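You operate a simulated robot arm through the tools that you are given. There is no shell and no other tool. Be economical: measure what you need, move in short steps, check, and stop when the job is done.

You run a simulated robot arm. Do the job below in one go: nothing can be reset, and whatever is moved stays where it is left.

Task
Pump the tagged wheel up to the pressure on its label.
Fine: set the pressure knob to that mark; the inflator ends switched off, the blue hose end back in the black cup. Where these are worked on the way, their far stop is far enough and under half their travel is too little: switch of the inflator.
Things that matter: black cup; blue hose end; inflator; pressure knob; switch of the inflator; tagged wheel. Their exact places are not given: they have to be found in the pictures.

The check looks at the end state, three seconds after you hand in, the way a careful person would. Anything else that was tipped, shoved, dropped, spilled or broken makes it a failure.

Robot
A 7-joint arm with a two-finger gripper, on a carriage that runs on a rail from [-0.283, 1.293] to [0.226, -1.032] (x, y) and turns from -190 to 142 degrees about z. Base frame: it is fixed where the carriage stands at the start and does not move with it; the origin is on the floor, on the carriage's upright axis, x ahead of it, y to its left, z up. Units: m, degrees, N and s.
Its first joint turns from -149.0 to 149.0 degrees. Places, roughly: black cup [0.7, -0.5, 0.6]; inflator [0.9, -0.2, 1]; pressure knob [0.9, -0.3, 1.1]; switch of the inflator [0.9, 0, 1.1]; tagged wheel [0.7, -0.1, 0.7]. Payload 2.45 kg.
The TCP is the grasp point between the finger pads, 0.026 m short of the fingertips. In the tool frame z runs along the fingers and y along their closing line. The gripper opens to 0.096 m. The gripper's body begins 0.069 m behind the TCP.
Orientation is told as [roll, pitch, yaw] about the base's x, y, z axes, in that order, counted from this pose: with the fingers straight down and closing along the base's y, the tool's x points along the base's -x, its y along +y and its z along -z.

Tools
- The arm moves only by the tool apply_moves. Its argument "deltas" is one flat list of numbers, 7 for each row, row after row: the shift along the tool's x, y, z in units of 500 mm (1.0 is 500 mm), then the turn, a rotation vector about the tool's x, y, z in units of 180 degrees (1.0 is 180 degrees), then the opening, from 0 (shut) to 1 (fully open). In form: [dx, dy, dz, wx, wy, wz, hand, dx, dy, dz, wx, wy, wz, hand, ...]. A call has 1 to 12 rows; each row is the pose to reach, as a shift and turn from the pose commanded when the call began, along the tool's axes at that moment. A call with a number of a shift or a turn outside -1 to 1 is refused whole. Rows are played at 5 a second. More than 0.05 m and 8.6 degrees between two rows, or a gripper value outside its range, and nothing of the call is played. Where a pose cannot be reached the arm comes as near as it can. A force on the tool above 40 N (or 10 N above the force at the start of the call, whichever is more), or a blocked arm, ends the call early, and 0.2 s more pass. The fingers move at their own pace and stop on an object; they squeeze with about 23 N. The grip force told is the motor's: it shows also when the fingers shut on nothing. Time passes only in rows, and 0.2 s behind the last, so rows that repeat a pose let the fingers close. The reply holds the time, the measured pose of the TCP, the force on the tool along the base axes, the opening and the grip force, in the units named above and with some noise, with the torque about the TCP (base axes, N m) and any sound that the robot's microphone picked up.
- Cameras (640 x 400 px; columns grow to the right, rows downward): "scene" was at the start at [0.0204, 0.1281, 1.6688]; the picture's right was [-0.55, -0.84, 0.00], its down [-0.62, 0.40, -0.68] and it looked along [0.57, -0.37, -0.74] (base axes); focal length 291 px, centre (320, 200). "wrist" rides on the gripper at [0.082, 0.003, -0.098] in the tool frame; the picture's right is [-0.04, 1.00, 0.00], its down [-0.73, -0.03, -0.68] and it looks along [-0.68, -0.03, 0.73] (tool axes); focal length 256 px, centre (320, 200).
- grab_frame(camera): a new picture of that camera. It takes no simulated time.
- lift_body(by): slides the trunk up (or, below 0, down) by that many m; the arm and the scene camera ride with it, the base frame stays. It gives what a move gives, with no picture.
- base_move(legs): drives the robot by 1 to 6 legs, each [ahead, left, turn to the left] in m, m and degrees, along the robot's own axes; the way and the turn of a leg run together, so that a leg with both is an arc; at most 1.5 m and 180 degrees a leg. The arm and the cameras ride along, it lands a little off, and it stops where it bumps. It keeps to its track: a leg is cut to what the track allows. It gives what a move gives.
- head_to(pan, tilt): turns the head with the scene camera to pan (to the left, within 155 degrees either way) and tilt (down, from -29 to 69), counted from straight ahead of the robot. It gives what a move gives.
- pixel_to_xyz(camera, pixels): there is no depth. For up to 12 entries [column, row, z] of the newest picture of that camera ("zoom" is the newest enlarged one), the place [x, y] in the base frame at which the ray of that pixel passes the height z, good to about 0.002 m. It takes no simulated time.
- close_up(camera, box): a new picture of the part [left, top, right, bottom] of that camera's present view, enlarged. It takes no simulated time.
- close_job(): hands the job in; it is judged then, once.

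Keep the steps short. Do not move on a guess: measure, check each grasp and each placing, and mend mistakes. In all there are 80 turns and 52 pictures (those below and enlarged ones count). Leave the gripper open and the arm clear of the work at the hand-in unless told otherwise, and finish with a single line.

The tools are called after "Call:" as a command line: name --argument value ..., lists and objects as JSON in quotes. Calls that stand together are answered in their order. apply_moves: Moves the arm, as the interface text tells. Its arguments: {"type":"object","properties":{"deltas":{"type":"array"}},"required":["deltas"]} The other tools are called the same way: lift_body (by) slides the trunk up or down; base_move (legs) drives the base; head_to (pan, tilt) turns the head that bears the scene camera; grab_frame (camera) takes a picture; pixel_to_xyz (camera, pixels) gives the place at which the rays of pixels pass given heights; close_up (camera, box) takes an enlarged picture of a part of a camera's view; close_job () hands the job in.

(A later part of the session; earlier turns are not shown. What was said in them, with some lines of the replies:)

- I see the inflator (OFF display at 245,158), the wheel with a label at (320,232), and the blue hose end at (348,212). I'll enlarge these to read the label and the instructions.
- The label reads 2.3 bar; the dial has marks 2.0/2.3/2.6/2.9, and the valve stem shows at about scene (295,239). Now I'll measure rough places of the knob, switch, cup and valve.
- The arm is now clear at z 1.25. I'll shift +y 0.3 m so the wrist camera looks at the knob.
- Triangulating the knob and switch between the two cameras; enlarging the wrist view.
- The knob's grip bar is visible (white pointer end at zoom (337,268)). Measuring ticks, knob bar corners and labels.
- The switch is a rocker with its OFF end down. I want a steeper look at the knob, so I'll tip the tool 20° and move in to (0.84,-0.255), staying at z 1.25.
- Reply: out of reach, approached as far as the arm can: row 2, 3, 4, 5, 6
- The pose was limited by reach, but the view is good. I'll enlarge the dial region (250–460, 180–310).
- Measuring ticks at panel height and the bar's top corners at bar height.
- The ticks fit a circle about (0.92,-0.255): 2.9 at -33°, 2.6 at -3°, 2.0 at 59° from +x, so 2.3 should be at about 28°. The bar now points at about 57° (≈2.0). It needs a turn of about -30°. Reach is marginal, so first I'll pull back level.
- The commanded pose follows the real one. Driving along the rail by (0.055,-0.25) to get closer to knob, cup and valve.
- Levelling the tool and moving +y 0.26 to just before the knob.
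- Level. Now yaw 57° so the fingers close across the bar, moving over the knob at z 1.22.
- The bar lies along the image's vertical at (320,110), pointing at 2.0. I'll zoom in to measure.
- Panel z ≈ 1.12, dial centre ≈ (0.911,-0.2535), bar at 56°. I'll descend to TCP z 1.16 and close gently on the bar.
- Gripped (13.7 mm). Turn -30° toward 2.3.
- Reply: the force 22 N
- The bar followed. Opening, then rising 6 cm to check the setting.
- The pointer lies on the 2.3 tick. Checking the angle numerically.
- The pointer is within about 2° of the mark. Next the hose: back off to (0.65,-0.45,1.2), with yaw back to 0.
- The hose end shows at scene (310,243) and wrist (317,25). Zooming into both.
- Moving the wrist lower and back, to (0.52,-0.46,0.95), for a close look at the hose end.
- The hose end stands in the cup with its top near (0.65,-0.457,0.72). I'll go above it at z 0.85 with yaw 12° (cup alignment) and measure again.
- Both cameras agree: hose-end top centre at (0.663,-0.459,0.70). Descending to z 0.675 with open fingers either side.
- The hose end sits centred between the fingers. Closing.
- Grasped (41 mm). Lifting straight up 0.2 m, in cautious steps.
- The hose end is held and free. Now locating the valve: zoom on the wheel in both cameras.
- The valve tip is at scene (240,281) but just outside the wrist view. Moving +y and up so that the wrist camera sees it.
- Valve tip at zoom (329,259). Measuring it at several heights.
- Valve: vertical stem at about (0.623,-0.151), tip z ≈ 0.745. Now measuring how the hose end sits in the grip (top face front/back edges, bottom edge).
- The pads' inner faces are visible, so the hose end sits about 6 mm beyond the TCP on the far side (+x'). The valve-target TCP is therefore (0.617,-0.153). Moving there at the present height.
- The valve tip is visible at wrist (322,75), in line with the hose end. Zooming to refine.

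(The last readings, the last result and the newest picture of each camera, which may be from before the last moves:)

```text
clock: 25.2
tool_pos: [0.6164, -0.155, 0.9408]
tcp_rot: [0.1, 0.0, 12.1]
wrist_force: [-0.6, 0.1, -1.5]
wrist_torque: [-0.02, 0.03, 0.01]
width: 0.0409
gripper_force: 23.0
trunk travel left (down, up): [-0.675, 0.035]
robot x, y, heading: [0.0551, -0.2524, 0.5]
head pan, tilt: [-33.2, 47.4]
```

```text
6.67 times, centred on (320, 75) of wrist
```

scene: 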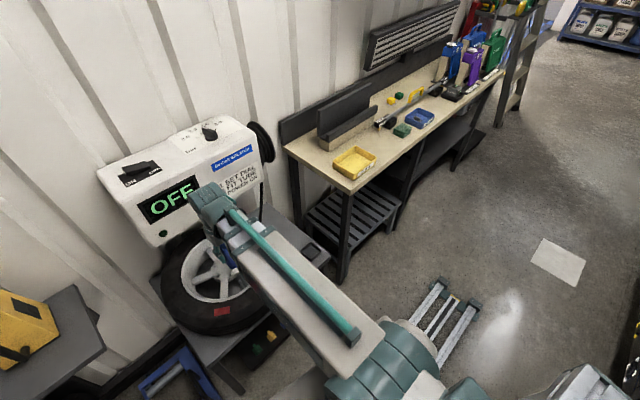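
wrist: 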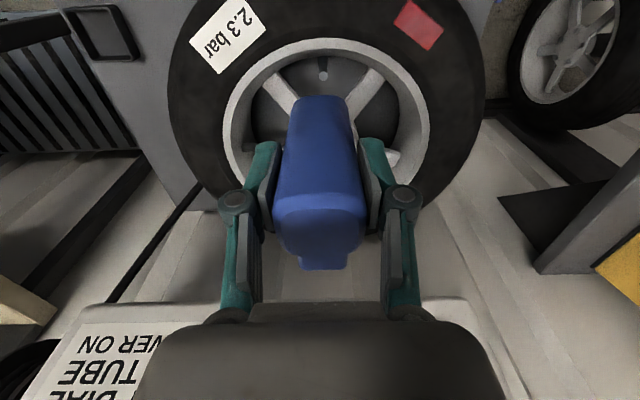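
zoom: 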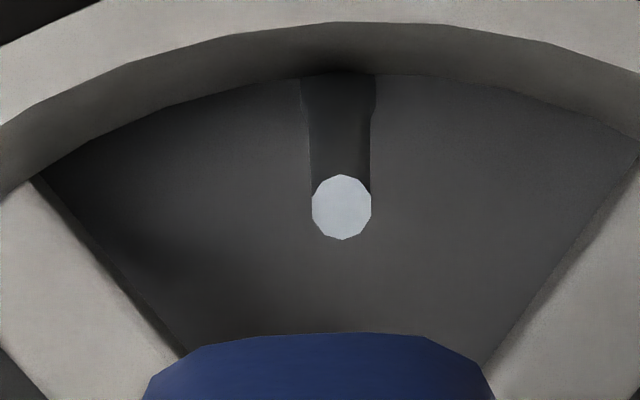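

Call:
pixel_to_xyz --camera "zoom" --pixels '[[342, 207, 0.755], [342, 207, 0.745], [342, 207, 0.735], [342, 30, 0.76], [342, 30, 0.74], [342, 70, 0.74], [315, 333, 0.86], [315, 333, 0.845], [150, 390, 0.86], [493, 390, 0.86], [312, 207, 0.745], [371, 207, 0.745]]'

```text
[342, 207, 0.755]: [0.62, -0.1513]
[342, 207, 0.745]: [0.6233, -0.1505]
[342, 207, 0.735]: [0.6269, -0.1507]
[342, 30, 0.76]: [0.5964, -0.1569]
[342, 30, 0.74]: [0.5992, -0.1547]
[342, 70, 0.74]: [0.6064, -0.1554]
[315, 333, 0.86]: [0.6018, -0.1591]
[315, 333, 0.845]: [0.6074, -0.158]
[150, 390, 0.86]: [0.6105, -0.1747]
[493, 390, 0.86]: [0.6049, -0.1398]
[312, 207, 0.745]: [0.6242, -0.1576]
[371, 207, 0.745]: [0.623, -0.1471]
```

Small correction needed (+2.6 mm in y'). Apply it and descend to TCP z 0.855, just above the tip.

Call:
apply_moves --deltas '[-0.002, 0.0052, 0.04, 0, 0, 0, 0, -0.002, 0.0052, 0.08, 0, 0, 0, 0, -0.002, 0.0052, 0.12, 0, 0, 0, 0, -0.002, 0.0052, 0.16, 0, 0, 0, 0, -0.002, 0.0052, 0.172, 0, 0, 0, 0]'

Call:
close_up --camera "wrist" --box '[240, 40, 400, 140]'

```text
clock: 26.4
tool_pos: [0.6177, -0.1502, 0.8543]
tcp_rot: [0.0, -0.1, 12.4]
wrist_force: [-0.5, -0.5, -1.9]
wrist_torque: [-0.01, 0.02, 0.01]
width: 0.0413
gripper_force: 23.5
trunk travel left (down, up): [-0.675, 0.035]
robot x, y, heading: [0.0581, -0.2503, -0.2]
head pan, tilt: [-33.2, 47.4]
```

```text
4.00 times, centred on (320, 90) of wrist
```

zoom: 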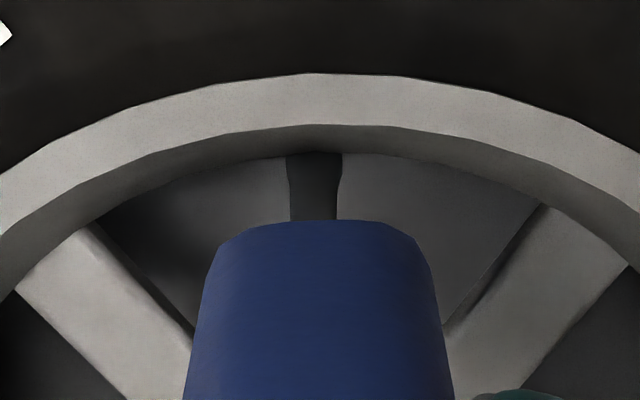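

The stem is directly behind and under the hose end. Lowering slowly by 30 mm with the force watched.

Call:
apply_moves --deltas '[0, 0, 0.01, 0, 0, 0, 0, 0, 0, 0.02, 0, 0, 0, 0, 0, 0, 0.03, 0, 0, 0, 0, 0, 0, 0.04, 0, 0, 0, 0, 0, 0, 0.05, 0, 0, 0, 0, 0, 0, 0.06, 0, 0, 0, 0]'

```text
clock: 27.9
tool_pos: [0.6167, -0.1506, 0.824]
tcp_rot: [0.1, -0.1, 12.3]
wrist_force: [0.1, -0.4, -1.6]
wrist_torque: [0.02, 0.0, 0.01]
width: 0.0415
gripper_force: 22.9
trunk travel left (down, up): [-0.675, 0.035]
robot x, y, heading: [0.0547, -0.2475, 0.1]
head pan, tilt: [-33.2, 47.4]
```

No contact yet. Going another 30 mm down.

Call:
apply_moves --deltas '[0, 0, 0.01, 0, 0, 0, 0, 0, 0, 0.02, 0, 0, 0, 0, 0, 0, 0.03, 0, 0, 0, 0, 0, 0, 0.04, 0, 0, 0, 0, 0, 0, 0.05, 0, 0, 0, 0, 0, 0, 0.06, 0, 0, 0, 0]'

Call:
close_up --camera "wrist" --box '[240, 40, 400, 140]'

```text
clock: 29.2
tool_pos: [0.6174, -0.1511, 0.7935]
tcp_rot: [0.0, -0.3, 12.3]
wrist_force: [1.2, -0.3, 7.3]
wrist_torque: [-0.05, 0.02, -0.01]
width: 0.041
gripper_force: 22.8
trunk travel left (down, up): [-0.675, 0.035]
robot x, y, heading: [0.0564, -0.249, 0.2]
head pan, tilt: [-33.2, 47.4]
```

```text
4.00 times, centred on (320, 90) of wrist
```

zoom: 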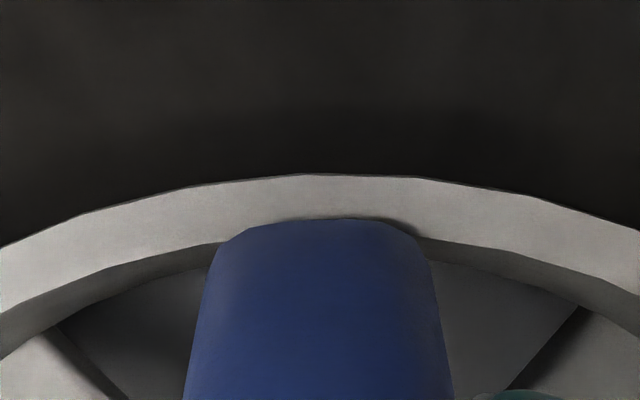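

Contact of about 9 N. Pushing a few mm more to see whether it seats.

Call:
apply_moves --deltas '[0, 0, 0.004, 0, 0, 0, 0, 0, 0, 0.008, 0, 0, 0, 0, 0, 0, 0.008, 0, 0, 0, 0]'

```text
clock: 30.1
tool_pos: [0.6171, -0.1502, 0.7901]
tcp_rot: [0.0, -0.3, 12.3]
wrist_force: [5.9, -1.4, 18.5]
wrist_torque: [-0.05, -0.12, -0.06]
width: 0.0416
gripper_force: 23.4
trunk travel left (down, up): [-0.675, 0.035]
robot x, y, heading: [0.0554, -0.2498, -0.1]
head pan, tilt: [-33.2, 47.4]
```

It is firm now at 18 N. Test for insertion: back off 6 mm vertically (no axial load), then shift 5 mm sideways; a side force would mean the stem is inside.

Call:
apply_moves --deltas '[0, 0, -0.012, 0, 0, 0, 0, 0, 0.005, -0.012, 0, 0, 0, 0, 0, 0.01, -0.012, 0, 0, 0, 0, 0, 0.01, -0.012, 0, 0, 0, 0]'

```text
clock: 31.1
tool_pos: [0.617, -0.1463, 0.796]
tcp_rot: [-0.2, -0.1, 12.3]
wrist_force: [10.4, -14.3, -2.7]
wrist_torque: [-1.01, -0.68, -0.12]
width: 0.0415
gripper_force: 22.5
trunk travel left (down, up): [-0.675, 0.035]
robot x, y, heading: [0.0534, -0.248, 0.3]
head pan, tilt: [-33.2, 47.4]
```

Clear side force (-14 N with matching torque), so the stem is inside the hose end. Recentre (undo the shift, +3 mm in x') and press down again.

Call:
apply_moves --deltas '[0, -0.005, 0, 0, 0, 0, 0, -0.003, -0.01, 0, 0, 0, 0, 0, -0.006, -0.01, 0, 0, 0, 0, 0, -0.006, -0.01, 0, 0, 0, 0, 0]'

Call:
apply_moves --deltas '[0, 0, 0.006, 0, 0, 0, 0, 0, 0, 0.012, 0, 0, 0, 0, 0, 0, 0.016, 0, 0, 0, 0, 0, 0, 0.016, 0, 0, 0, 0]'

```text
clock: 32.0
tool_pos: [0.6199, -0.1496, 0.7955]
tcp_rot: [0.0, 0.0, 12.3]
wrist_force: [0.4, 0.5, -1.3]
wrist_torque: [-0.01, 0.01, 0.04]
width: 0.0412
gripper_force: 22.9
trunk travel left (down, up): [-0.675, 0.035]
robot x, y, heading: [0.0543, -0.2497, 0.3]
head pan, tilt: [-33.2, 47.4]
```

```text
clock: 33.0
tool_pos: [0.6189, -0.1495, 0.7882]
tcp_rot: [0.0, -0.1, 12.3]
wrist_force: [-1.2, 0.5, -1.6]
wrist_torque: [-0.01, -0.01, 0.0]
width: 0.0411
gripper_force: 23.1
trunk travel left (down, up): [-0.675, 0.035]
robot x, y, heading: [0.0568, -0.2512, 0.1]
head pan, tilt: [-33.2, 47.4]
```

Now it slides free at 0.788. Continuing down in small steps until it seats.

Call:
apply_moves --deltas '[0, 0, 0.008, 0, 0, 0, 0, 0, 0, 0.016, 0, 0, 0, 0, 0, 0, 0.024, 0, 0, 0, 0, 0, 0, 0.032, 0, 0, 0, 0, 0, 0, 0.04, 0, 0, 0, 0]'

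```text
clock: 34.2
tool_pos: [0.6186, -0.1498, 0.7706]
tcp_rot: [-0.1, -0.2, 12.3]
wrist_force: [-0.1, -1.2, 33.6]
wrist_torque: [-0.09, -0.16, 0.0]
width: 0.0413
gripper_force: 23.0
trunk travel left (down, up): [-0.675, 0.035]
robot x, y, heading: [0.055, -0.2499, 0.0]
head pan, tilt: [-33.2, 47.4]
```

Seated firmly (33 N straight up). Easing off the load, then opening the gripper and rising.

Call:
apply_moves --deltas '[0, 0, -0.008, 0, 0, 0, 0, 0, 0, -0.014, 0, 0, 0, 0, 0, 0, -0.014, 0, 0, 0, 0.4, 0, 0, -0.014, 0, 0, 0, 0.65, 0, 0, -0.014, 0, 0, 0, 0.65]'

Call:
apply_moves --deltas '[0, 0, -0.05, 0, 0, 0, 0.8, 0, 0, -0.1, 0, 0, 0, 1, 0, 0, -0.2, 0, 0, 0, 1, 0, 0, -0.3, 0, 0, 0, 1]'

Call:
grab_frame --camera "wrist"

```text
clock: 35.5
tool_pos: [0.6195, -0.1494, 0.7758]
tcp_rot: [0.1, -0.3, 12.3]
wrist_force: [0.5, 0.2, -0.6]
wrist_torque: [0.01, -0.01, -0.02]
width: 0.0625
gripper_force: 0.0
trunk travel left (down, up): [-0.675, 0.035]
robot x, y, heading: [0.0577, -0.2472, 0.3]
head pan, tilt: [-33.2, 47.4]
```

```text
clock: 36.5
tool_pos: [0.6191, -0.1496, 0.9258]
tcp_rot: [0.0, -0.1, 12.3]
wrist_force: [0.7, 0.1, -0.2]
wrist_torque: [-0.02, -0.03, 0.0]
width: 0.0962
gripper_force: 0.0
trunk travel left (down, up): [-0.675, 0.035]
robot x, y, heading: [0.0558, -0.2481, 0.2]
head pan, tilt: [-33.2, 47.4]
```

```text
12 pictures are left
```

wrist: 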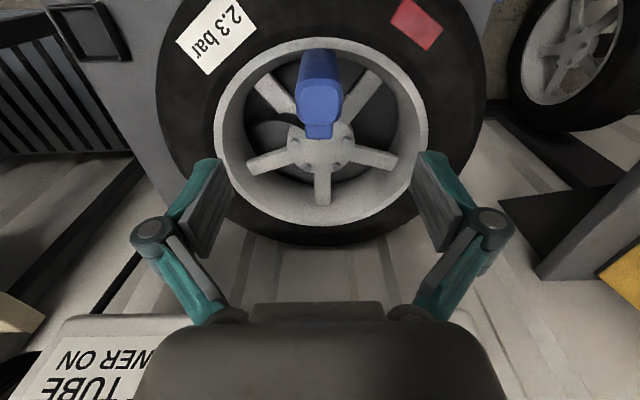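

The hose end stands upright on the valve. Next the switch: rise to z 1.22, move over to (0.75,-0.02), fingers closing.

Call:
apply_moves --deltas '[0, 0, -0.098, 0, 0, 0, 1, 0, 0, -0.196, 0, 0, 0, 1, 0, 0, -0.294, 0, 0, 0, 0.5, 0, 0, -0.392, 0, 0, 0, 0, 0, 0, -0.49, 0, 0, 0, 0, 0, 0, -0.588, 0, 0, 0, 0, -0.077, 0.05, -0.588, 0, 0, 0, 0, -0.154, 0.1, -0.588, 0, 0, 0, 0, -0.231, 0.15, -0.588, 0, 0, 0, 0, -0.309, 0.199, -0.588, 0, 0, 0, 0, -0.309, 0.199, -0.588, 0, 0, 0, 0]'

Call:
grab_frame --camera "wrist"

```text
clock: 38.9
tool_pos: [0.7499, -0.019, 1.2147]
tcp_rot: [0.0, -0.1, 12.2]
wrist_force: [0.0, 0.2, 0.4]
wrist_torque: [0.01, 0.02, 0.03]
width: 0.0
gripper_force: 23.2
out of reach, approached as far as the arm can: row 6
trunk travel left (down, up): [-0.675, 0.035]
robot x, y, heading: [0.0575, -0.2509, 0.2]
head pan, tilt: [-33.2, 47.4]
```

```text
11 pictures are left
```

wrist: 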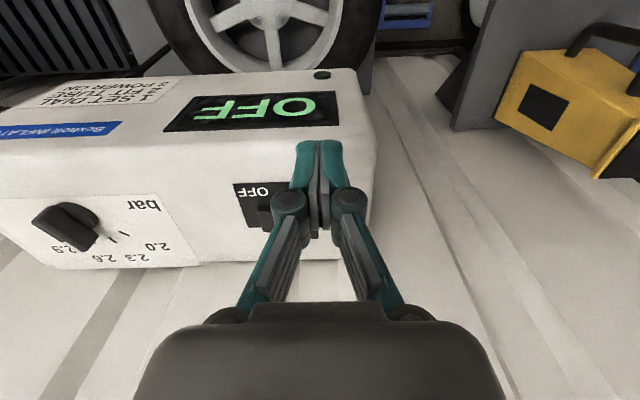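

The closed fingers hide the ON end. I'll use the scene camera close-up for the switch.

Call:
close_up --camera "scene" --box '[80, 120, 240, 220]'

```text
4.00 times, centred on (160, 170) of scene
```

zoom: 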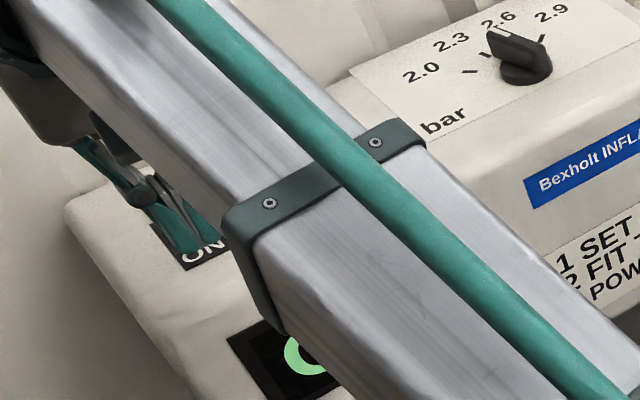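

Measuring plate corners on panel height 1.12.

Call:
pixel_to_xyz --camera "zoom" --pixels '[[183, 270, 1.12], [150, 228, 1.12], [205, 250, 1.12]]'

Call:
pixel_to_xyz --camera "wrist" --pixels '[[233, 183, 1.12], [248, 228, 1.12], [268, 210, 1.135], [340, 192, 1.12]]'

```text
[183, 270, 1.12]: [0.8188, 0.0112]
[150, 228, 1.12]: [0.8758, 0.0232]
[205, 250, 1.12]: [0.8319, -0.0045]
```

```text
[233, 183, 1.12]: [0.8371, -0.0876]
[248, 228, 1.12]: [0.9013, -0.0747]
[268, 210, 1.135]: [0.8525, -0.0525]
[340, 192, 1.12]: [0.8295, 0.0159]
```

The plate centre is about (0.861,-0.031), so the ON half of the rocker is near (0.858,-0.001). Moving above it (z 1.20) and looking before pressing.

Call:
apply_moves --deltas '[-0.07, -0.004, 0, 0, 0, 0, 0, -0.14, -0.008, 0, 0, 0, 0, 0, -0.218, -0.01, 0.01, 0, 0, 0, 0, -0.218, -0.01, 0.03, 0, 0, 0, 0]'

Call:
close_up --camera "wrist" --box '[220, 80, 412, 200]'

```text
clock: 39.9
tool_pos: [0.8567, -0.0015, 1.2038]
tcp_rot: [0.1, -0.2, 12.3]
wrist_force: [0.4, -0.1, 0.8]
wrist_torque: [-0.01, -0.03, -0.03]
width: 0.0001
gripper_force: 23.3
trunk travel left (down, up): [-0.675, 0.035]
robot x, y, heading: [0.0514, -0.2528, 0.2]
head pan, tilt: [-33.2, 47.4]
```

```text
3.33 times, centred on (316, 140) of wrist
```

zoom: 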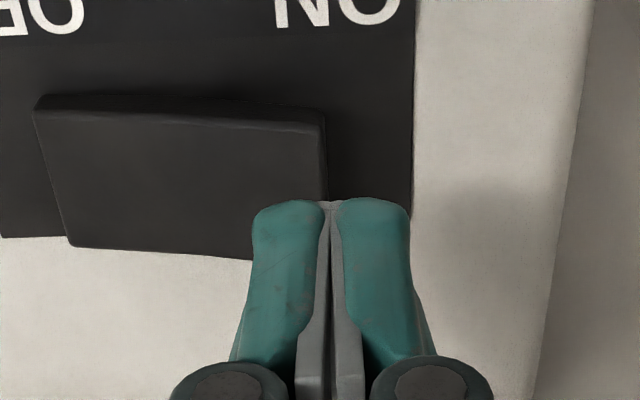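

The rocker's full outline is visible. Measuring its corners.

Call:
pixel_to_xyz --camera "zoom" --pixels '[[325, 118, 1.15], [325, 118, 1.14], [327, 190, 1.145], [36, 105, 1.125], [70, 245, 1.125], [414, 100, 1.12], [250, 258, 1.14]]'

```text
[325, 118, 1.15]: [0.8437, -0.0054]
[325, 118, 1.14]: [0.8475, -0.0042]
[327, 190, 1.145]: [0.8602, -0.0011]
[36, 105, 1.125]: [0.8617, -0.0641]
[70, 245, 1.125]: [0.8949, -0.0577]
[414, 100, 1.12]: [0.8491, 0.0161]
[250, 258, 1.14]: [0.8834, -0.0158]
```

Rocker: ON end at y≈-0.002, OFF end at y≈-0.062, x 0.846–0.887. Pressing 1 cm inside the ON end at (0.869,-0.010).

Call:
apply_moves --deltas '[-0.02, -0.0216, 0, 0, 0, 0, 0, -0.02, -0.0216, 0.04, 0, 0, 0, 0, -0.02, -0.0216, 0.06, 0, 0, 0, 0, -0.02, -0.0216, 0.07, 0, 0, 0, 0, -0.02, -0.0216, 0.08, 0, 0, 0, 0, -0.02, -0.0216, 0.09, 0, 0, 0, 0, -0.02, -0.0216, 0.1, 0, 0, 0, 0]'

```text
clock: 41.5
tool_pos: [0.8672, -0.0101, 1.1582]
tcp_rot: [0.0, -0.5, 12.2]
wrist_force: [6.2, 1.1, 37.7]
wrist_torque: [-0.33, -0.03, 0.04]
width: 0.0
gripper_force: 22.7
trunk travel left (down, up): [-0.675, 0.035]
robot x, y, heading: [0.0558, -0.2522, 0.1]
head pan, tilt: [-33.2, 47.4]
```

37.7 N met at z 1.158. Lifting and backing off to see the rocker and the display.

Call:
apply_moves --deltas '[0, 0, -0.04, 0, 0, 0, 0, 0, 0, -0.1, 0, 0, 0, 0, 0.09, 0, -0.11, 0, 0, 0, 0, 0.18, 0, -0.11, 0, 0, 0, 0, 0.24, 0, -0.11, 0, 0, 0, 0.4]'

Call:
grab_frame --camera "wrist"

```text
clock: 42.6
tool_pos: [0.7484, -0.0372, 1.2093]
tcp_rot: [0.0, -0.1, 12.3]
wrist_force: [-0.2, -0.5, 0.0]
wrist_torque: [0.0, -0.01, -0.02]
width: 0.0389
gripper_force: 0.2
trunk travel left (down, up): [-0.675, 0.035]
robot x, y, heading: [0.0543, -0.251, -0.1]
head pan, tilt: [-33.2, 47.4]
```

```text
8 pictures are left
```

wrist: 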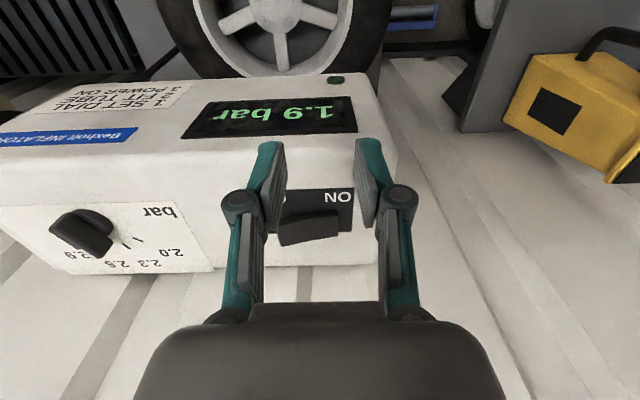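

The inflator is on and shows 1.9 bar. Waiting a few seconds.

Call:
apply_moves --deltas '[0, 0, 0, 0, 0, 0, 0.2, 0, 0, 0, 0, 0, 0, 0, 0, 0, 0, 0, 0, 0, 0, 0, 0, 0, 0, 0, 0, 0, 0, 0, 0, 0, 0, 0, 0, 0, 0, 0, 0, 0, 0, 0, 0, 0, 0, 0, 0, 0, 0, 0, 0, 0, 0, 0, 0, 0, 0, 0, 0, 0, 0, 0, 0, 0, 0, 0, 0, 0, 0, 0, 0, 0, 0, 0, 0, 0, 0, 0, 0, 0, 0, 0, 0, 0]'

Call:
apply_moves --deltas '[0, 0, 0, 0, 0, 0, 0, 0, 0, 0, 0, 0, 0, 0, 0, 0, 0, 0, 0, 0, 0, 0, 0, 0, 0, 0, 0, 0, 0, 0, 0, 0, 0, 0, 0, 0, 0, 0, 0, 0, 0, 0, 0, 0, 0, 0, 0, 0, 0, 0, 0, 0, 0, 0, 0, 0, 0, 0, 0, 0, 0, 0, 0, 0, 0, 0, 0, 0, 0, 0, 0, 0, 0, 0, 0, 0, 0, 0, 0, 0, 0, 0, 0, 0]'

Call:
grab_frame --camera "wrist"

```text
clock: 45.2
tool_pos: [0.7492, -0.0366, 1.2095]
tcp_rot: [0.0, -0.1, 12.3]
wrist_force: [1.5, 0.2, 0.0]
wrist_torque: [0.01, -0.03, 0.01]
width: 0.0001
gripper_force: 22.8
trunk travel left (down, up): [-0.675, 0.035]
robot x, y, heading: [0.0568, -0.2512, 0.4]
head pan, tilt: [-33.2, 47.4]
```

```text
clock: 47.9
tool_pos: [0.7483, -0.0353, 1.2095]
tcp_rot: [0.0, -0.1, 12.3]
wrist_force: [-0.4, 0.0, 0.0]
wrist_torque: [0.02, -0.01, 0.01]
width: 0.0
gripper_force: 22.5
trunk travel left (down, up): [-0.675, 0.035]
robot x, y, heading: [0.0536, -0.2531, -0.1]
head pan, tilt: [-33.2, 47.4]
```

```text
7 pictures are left
```

wrist: 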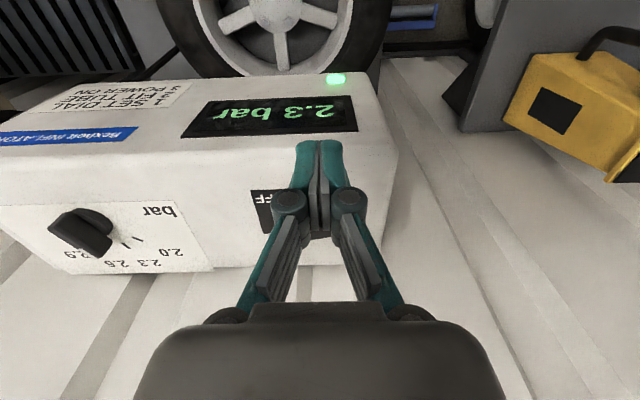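

2.3 bar and the green lamp is lit. Now pressing the OFF end at (0.872,-0.052).

Call:
apply_moves --deltas '[-0.078, -0.028, 0, 0, 0, 0, 0, -0.156, -0.056, 0, 0, 0, 0, 0, -0.2346, -0.0834, 0, 0, 0, 0, 0, -0.2346, -0.0834, 0.05, 0, 0, 0, 0, -0.2346, -0.0834, 0.07, 0, 0, 0, 0, -0.2346, -0.0834, 0.08, 0, 0, 0, 0, -0.2346, -0.0834, 0.09, 0, 0, 0, 0, -0.2346, -0.0834, 0.1, 0, 0, 0, 0, -0.2346, -0.0834, 0.11, 0, 0, 0, 0]'

Call:
apply_moves --deltas '[0, 0, -0.04, 0, 0, 0, 0, 0, 0, -0.1, 0, 0, 0, 0, 0.09, 0, -0.11, 0, 0, 0, 0, 0.18, 0, -0.11, 0, 0, 0, 0, 0.24, 0, -0.11, 0, 0, 0, 0.6, 0.24, 0, -0.11, 0, 0, 0, 0.9]'

Call:
grab_frame --camera "wrist"

```text
clock: 49.9
tool_pos: [0.8737, -0.0521, 1.1587]
tcp_rot: [-0.1, -0.5, 12.3]
wrist_force: [7.0, 1.3, 36.9]
wrist_torque: [0.33, 0.09, -0.02]
width: 0.0
gripper_force: 23.1
trunk travel left (down, up): [-0.675, 0.035]
robot x, y, heading: [0.0528, -0.2489, 0.3]
head pan, tilt: [-33.2, 47.4]
```

```text
clock: 51.2
tool_pos: [0.7569, -0.0745, 1.2076]
tcp_rot: [0.0, -0.1, 12.3]
wrist_force: [-0.2, 0.1, -0.3]
wrist_torque: [-0.03, 0.0, 0.01]
width: 0.08
gripper_force: 0.0
trunk travel left (down, up): [-0.675, 0.035]
robot x, y, heading: [0.0529, -0.2499, 0.3]
head pan, tilt: [-33.2, 47.4]
```

```text
6 pictures are left
```

wrist: 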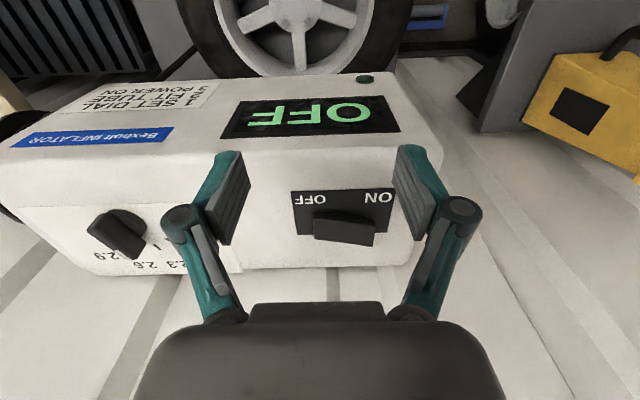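

OFF again. Returning above the hose end at (0.619,-0.1495), down to z 0.92.

Call:
apply_moves --deltas '[0.075, -0.022, 0, 0, 0, 0, 1, 0.15, -0.044, 0, 0, 0, 0, 1, 0.225, -0.066, 0, 0, 0, 0, 1, 0.3007, -0.0885, 0, 0, 0, 0, 1, 0.3007, -0.0885, 0.096, 0, 0, 0, 1, 0.3007, -0.0885, 0.192, 0, 0, 0, 1, 0.3007, -0.0885, 0.288, 0, 0, 0, 1, 0.3007, -0.0885, 0.384, 0, 0, 0, 1, 0.3007, -0.0885, 0.48, 0, 0, 0, 1, 0.3007, -0.0885, 0.575, 0, 0, 0, 1, 0.3007, -0.0885, 0.575, 0, 0, 0, 1]'

Call:
grab_frame --camera "wrist"

```text
clock: 53.6
tool_pos: [0.6197, -0.1536, 0.921]
tcp_rot: [0.0, -0.1, 12.2]
wrist_force: [0.2, -0.8, -0.6]
wrist_torque: [-0.02, 0.01, 0.02]
width: 0.0962
gripper_force: 0.1
trunk travel left (down, up): [-0.675, 0.035]
robot x, y, heading: [0.0552, -0.2535, 0.2]
head pan, tilt: [-33.2, 47.4]
```

```text
5 pictures are left
```

wrist: 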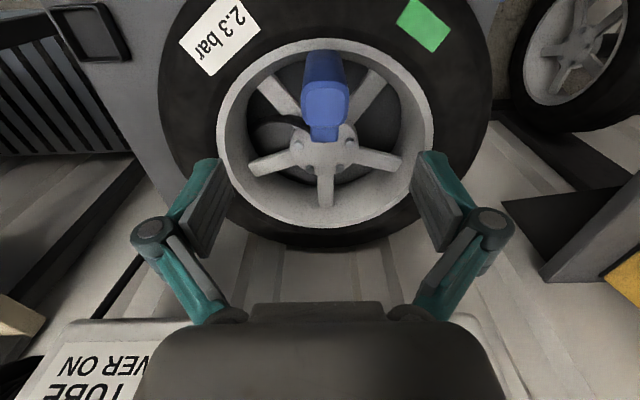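

The wheel's tag has turned green. Shift +4 mm y' to match, descend with the opening at 0.65 (as when released) and grip.

Call:
apply_moves --deltas '[0, 0.008, 0.06, 0, 0, 0, 0.65, 0, 0.008, 0.12, 0, 0, 0, 0.65, 0, 0.008, 0.18, 0, 0, 0, 0.65, 0, 0.008, 0.24, 0, 0, 0, 0.65, 0, 0.008, 0.288, 0, 0, 0, 0.65, 0, 0.008, 0.288, 0, 0, 0, 0, 0, 0.008, 0.288, 0, 0, 0, 0, 0, 0.008, 0.288, 0, 0, 0, 0]'

```text
clock: 55.5
tool_pos: [0.6195, -0.1472, 0.7762]
tcp_rot: [0.1, -0.1, 12.4]
wrist_force: [-0.6, 0.4, -0.6]
wrist_torque: [-0.03, -0.01, -0.01]
width: 0.041
gripper_force: 22.9
trunk travel left (down, up): [-0.675, 0.035]
robot x, y, heading: [0.0542, -0.2502, 0.5]
head pan, tilt: [-33.2, 47.4]
```

Gripped in the same relation as before. Lift 0.165 m off the valve, then over to the cup at (0.661,-0.458).

Call:
apply_moves --deltas '[0, 0, -0.05, 0, 0, 0, 0, 0, 0, -0.1, 0, 0, 0, 0, 0, 0, -0.18, 0, 0, 0, 0, 0, 0, -0.26, 0, 0, 0, 0, 0, 0, -0.33, 0, 0, 0, 0, 0.008, -0.09, -0.33, 0, 0, 0, 0, 0.016, -0.18, -0.33, 0, 0, 0, 0, 0.024, -0.27, -0.33, 0, 0, 0, 0, 0.032, -0.36, -0.33, 0, 0, 0, 0, 0.04, -0.45, -0.33, 0, 0, 0, 0, 0.045, -0.54, -0.33, 0, 0, 0, 0, 0.0496, -0.622, -0.33, 0, 0, 0, 0]'

Call:
grab_frame --camera "wrist"

```text
clock: 58.0
tool_pos: [0.6626, -0.4565, 0.9424]
tcp_rot: [-0.1, -0.1, 12.3]
wrist_force: [-0.4, -0.9, -1.7]
wrist_torque: [-0.01, 0.03, -0.05]
width: 0.041
gripper_force: 23.0
trunk travel left (down, up): [-0.675, 0.035]
robot x, y, heading: [0.0541, -0.2511, 0.3]
head pan, tilt: [-33.2, 47.4]
```

```text
4 pictures are left
```

wrist: 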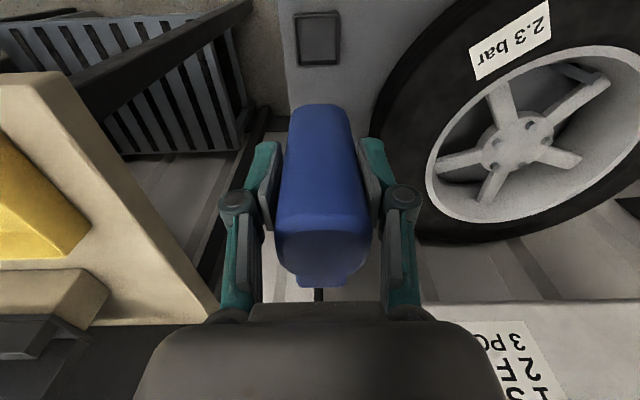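

The hose end slid about 1 cm up in the grip, otherwise same alignment. Lowering to z 0.72 just above the cup and checking.

Call:
apply_moves --deltas '[0.002, -0.001, 0.09, 0, 0, 0, 0, 0.002, -0.001, 0.18, 0, 0, 0, 0, 0.002, -0.001, 0.27, 0, 0, 0, 0, 0.002, -0.001, 0.36, 0, 0, 0, 0, 0.002, -0.001, 0.43, 0, 0, 0, 0, 0.002, -0.001, 0.43, 0, 0, 0, 0]'

Call:
close_up --camera "wrist" --box '[240, 40, 400, 140]'

```text
clock: 59.5
tool_pos: [0.6627, -0.4584, 0.727]
tcp_rot: [0.0, -0.1, 12.3]
wrist_force: [-0.2, 0.3, -1.1]
wrist_torque: [-0.02, -0.03, 0.01]
width: 0.041
gripper_force: 23.2
trunk travel left (down, up): [-0.675, 0.035]
robot x, y, heading: [0.0575, -0.2517, 0.3]
head pan, tilt: [-33.2, 47.4]
```

```text
4.00 times, centred on (320, 90) of wrist
```

zoom: 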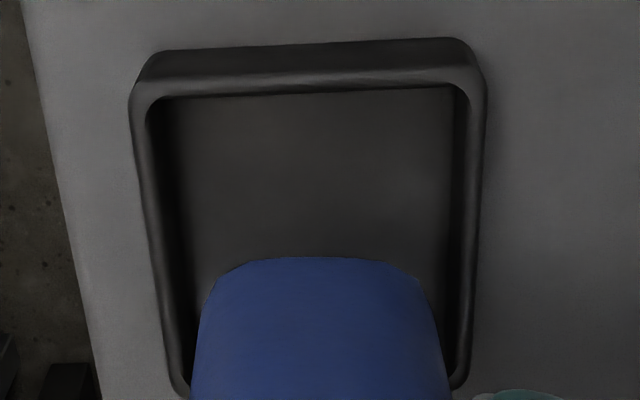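

Aligned with the cup. Lowering in small steps to z 0.672.

Call:
apply_moves --deltas '[0, 0, 0.02, 0, 0, 0, 0, 0, 0, 0.04, 0, 0, 0, 0, 0, 0, 0.06, 0, 0, 0, 0, 0, 0, 0.08, 0, 0, 0, 0, 0, 0, 0.1, 0, 0, 0, 0, 0, 0, 0.11, 0, 0, 0, 0]'

```text
clock: 60.9
tool_pos: [0.6603, -0.4586, 0.6719]
tcp_rot: [0.1, 0.0, 12.3]
wrist_force: [-0.2, 0.1, -1.0]
wrist_torque: [-0.02, -0.02, -0.02]
width: 0.0412
gripper_force: 23.1
trunk travel left (down, up): [-0.675, 0.035]
robot x, y, heading: [0.0518, -0.2526, 0.2]
head pan, tilt: [-33.2, 47.4]
```

No contact yet. A few more millimetres.

Call:
apply_moves --deltas '[0, 0, 0.006, 0, 0, 0, 0, 0, 0, 0.012, 0, 0, 0, 0, 0, 0, 0.018, 0, 0, 0, 0]'

```text
clock: 61.6
tool_pos: [0.6608, -0.4584, 0.6649]
tcp_rot: [0.0, -0.2, 12.3]
wrist_force: [0.2, -3.4, 22.9]
wrist_torque: [-0.06, 0.08, 0.0]
width: 0.0414
gripper_force: 23.5
trunk travel left (down, up): [-0.675, 0.035]
robot x, y, heading: [0.0522, -0.2475, 0.4]
head pan, tilt: [-33.2, 47.4]
```

Contact with the cup floor at 0.665, as predicted. Ease off, open and rise.

Call:
apply_moves --deltas '[0, 0, -0.007, 0, 0, 0, 0, 0, 0, -0.007, 0, 0, 0, 0.5, 0, 0, -0.007, 0, 0, 0, 1, 0, 0, -0.007, 0, 0, 0, 1, 0, 0, -0.08, 0, 0, 0, 1, 0, 0, -0.16, 0, 0, 0, 1, 0, 0, -0.25, 0, 0, 0, 1, 0, 0, -0.34, 0, 0, 0, 1, 0.08, 0, -0.38, 0, 0, 0, 1, 0.16, 0, -0.4, 0, 0, 0, 1, 0.16, 0, -0.4, 0, 0, 0, 1]'

Call:
grab_frame --camera "wrist"

Call:
close_up --camera "scene" --box '[80, 100, 368, 280]'

```text
clock: 64.0
tool_pos: [0.5817, -0.4748, 0.8644]
tcp_rot: [0.0, -0.1, 12.4]
wrist_force: [-0.6, 0.2, -1.0]
wrist_torque: [0.0, 0.02, -0.02]
width: 0.0959
gripper_force: 0.1
trunk travel left (down, up): [-0.675, 0.035]
robot x, y, heading: [0.0592, -0.2503, 0.1]
head pan, tilt: [-33.2, 47.4]
```

```text
2 pictures are left
```

wrist: 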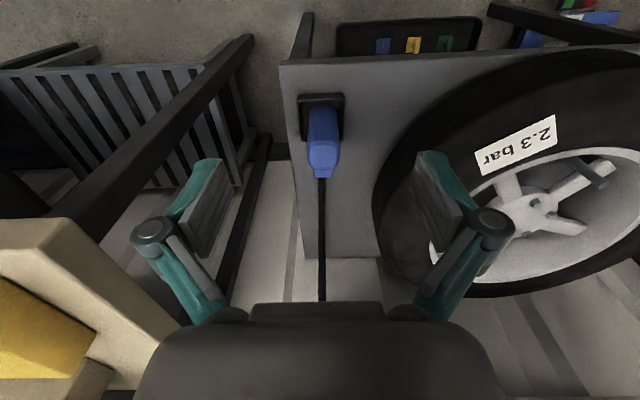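

```text
2.22 times, centred on (224, 190) of scene
```

zoom: 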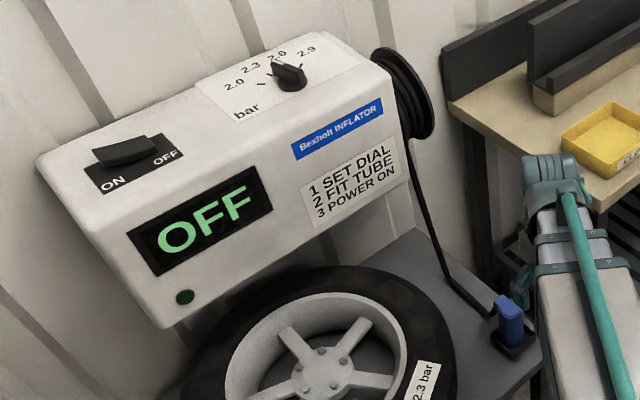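

Everything checks out: the hose end stands in the cup, the display reads OFF, the knob is on 2.3, the tag went green, and the gripper is open and clear. Handing in.

Call:
close_job

```text
The job is handed in.
```

The tagged wheel is pumped to 2.3 bar, the knob is on the 2.3 mark, the inflator is switched off, and the blue hose end is back in the black cup.
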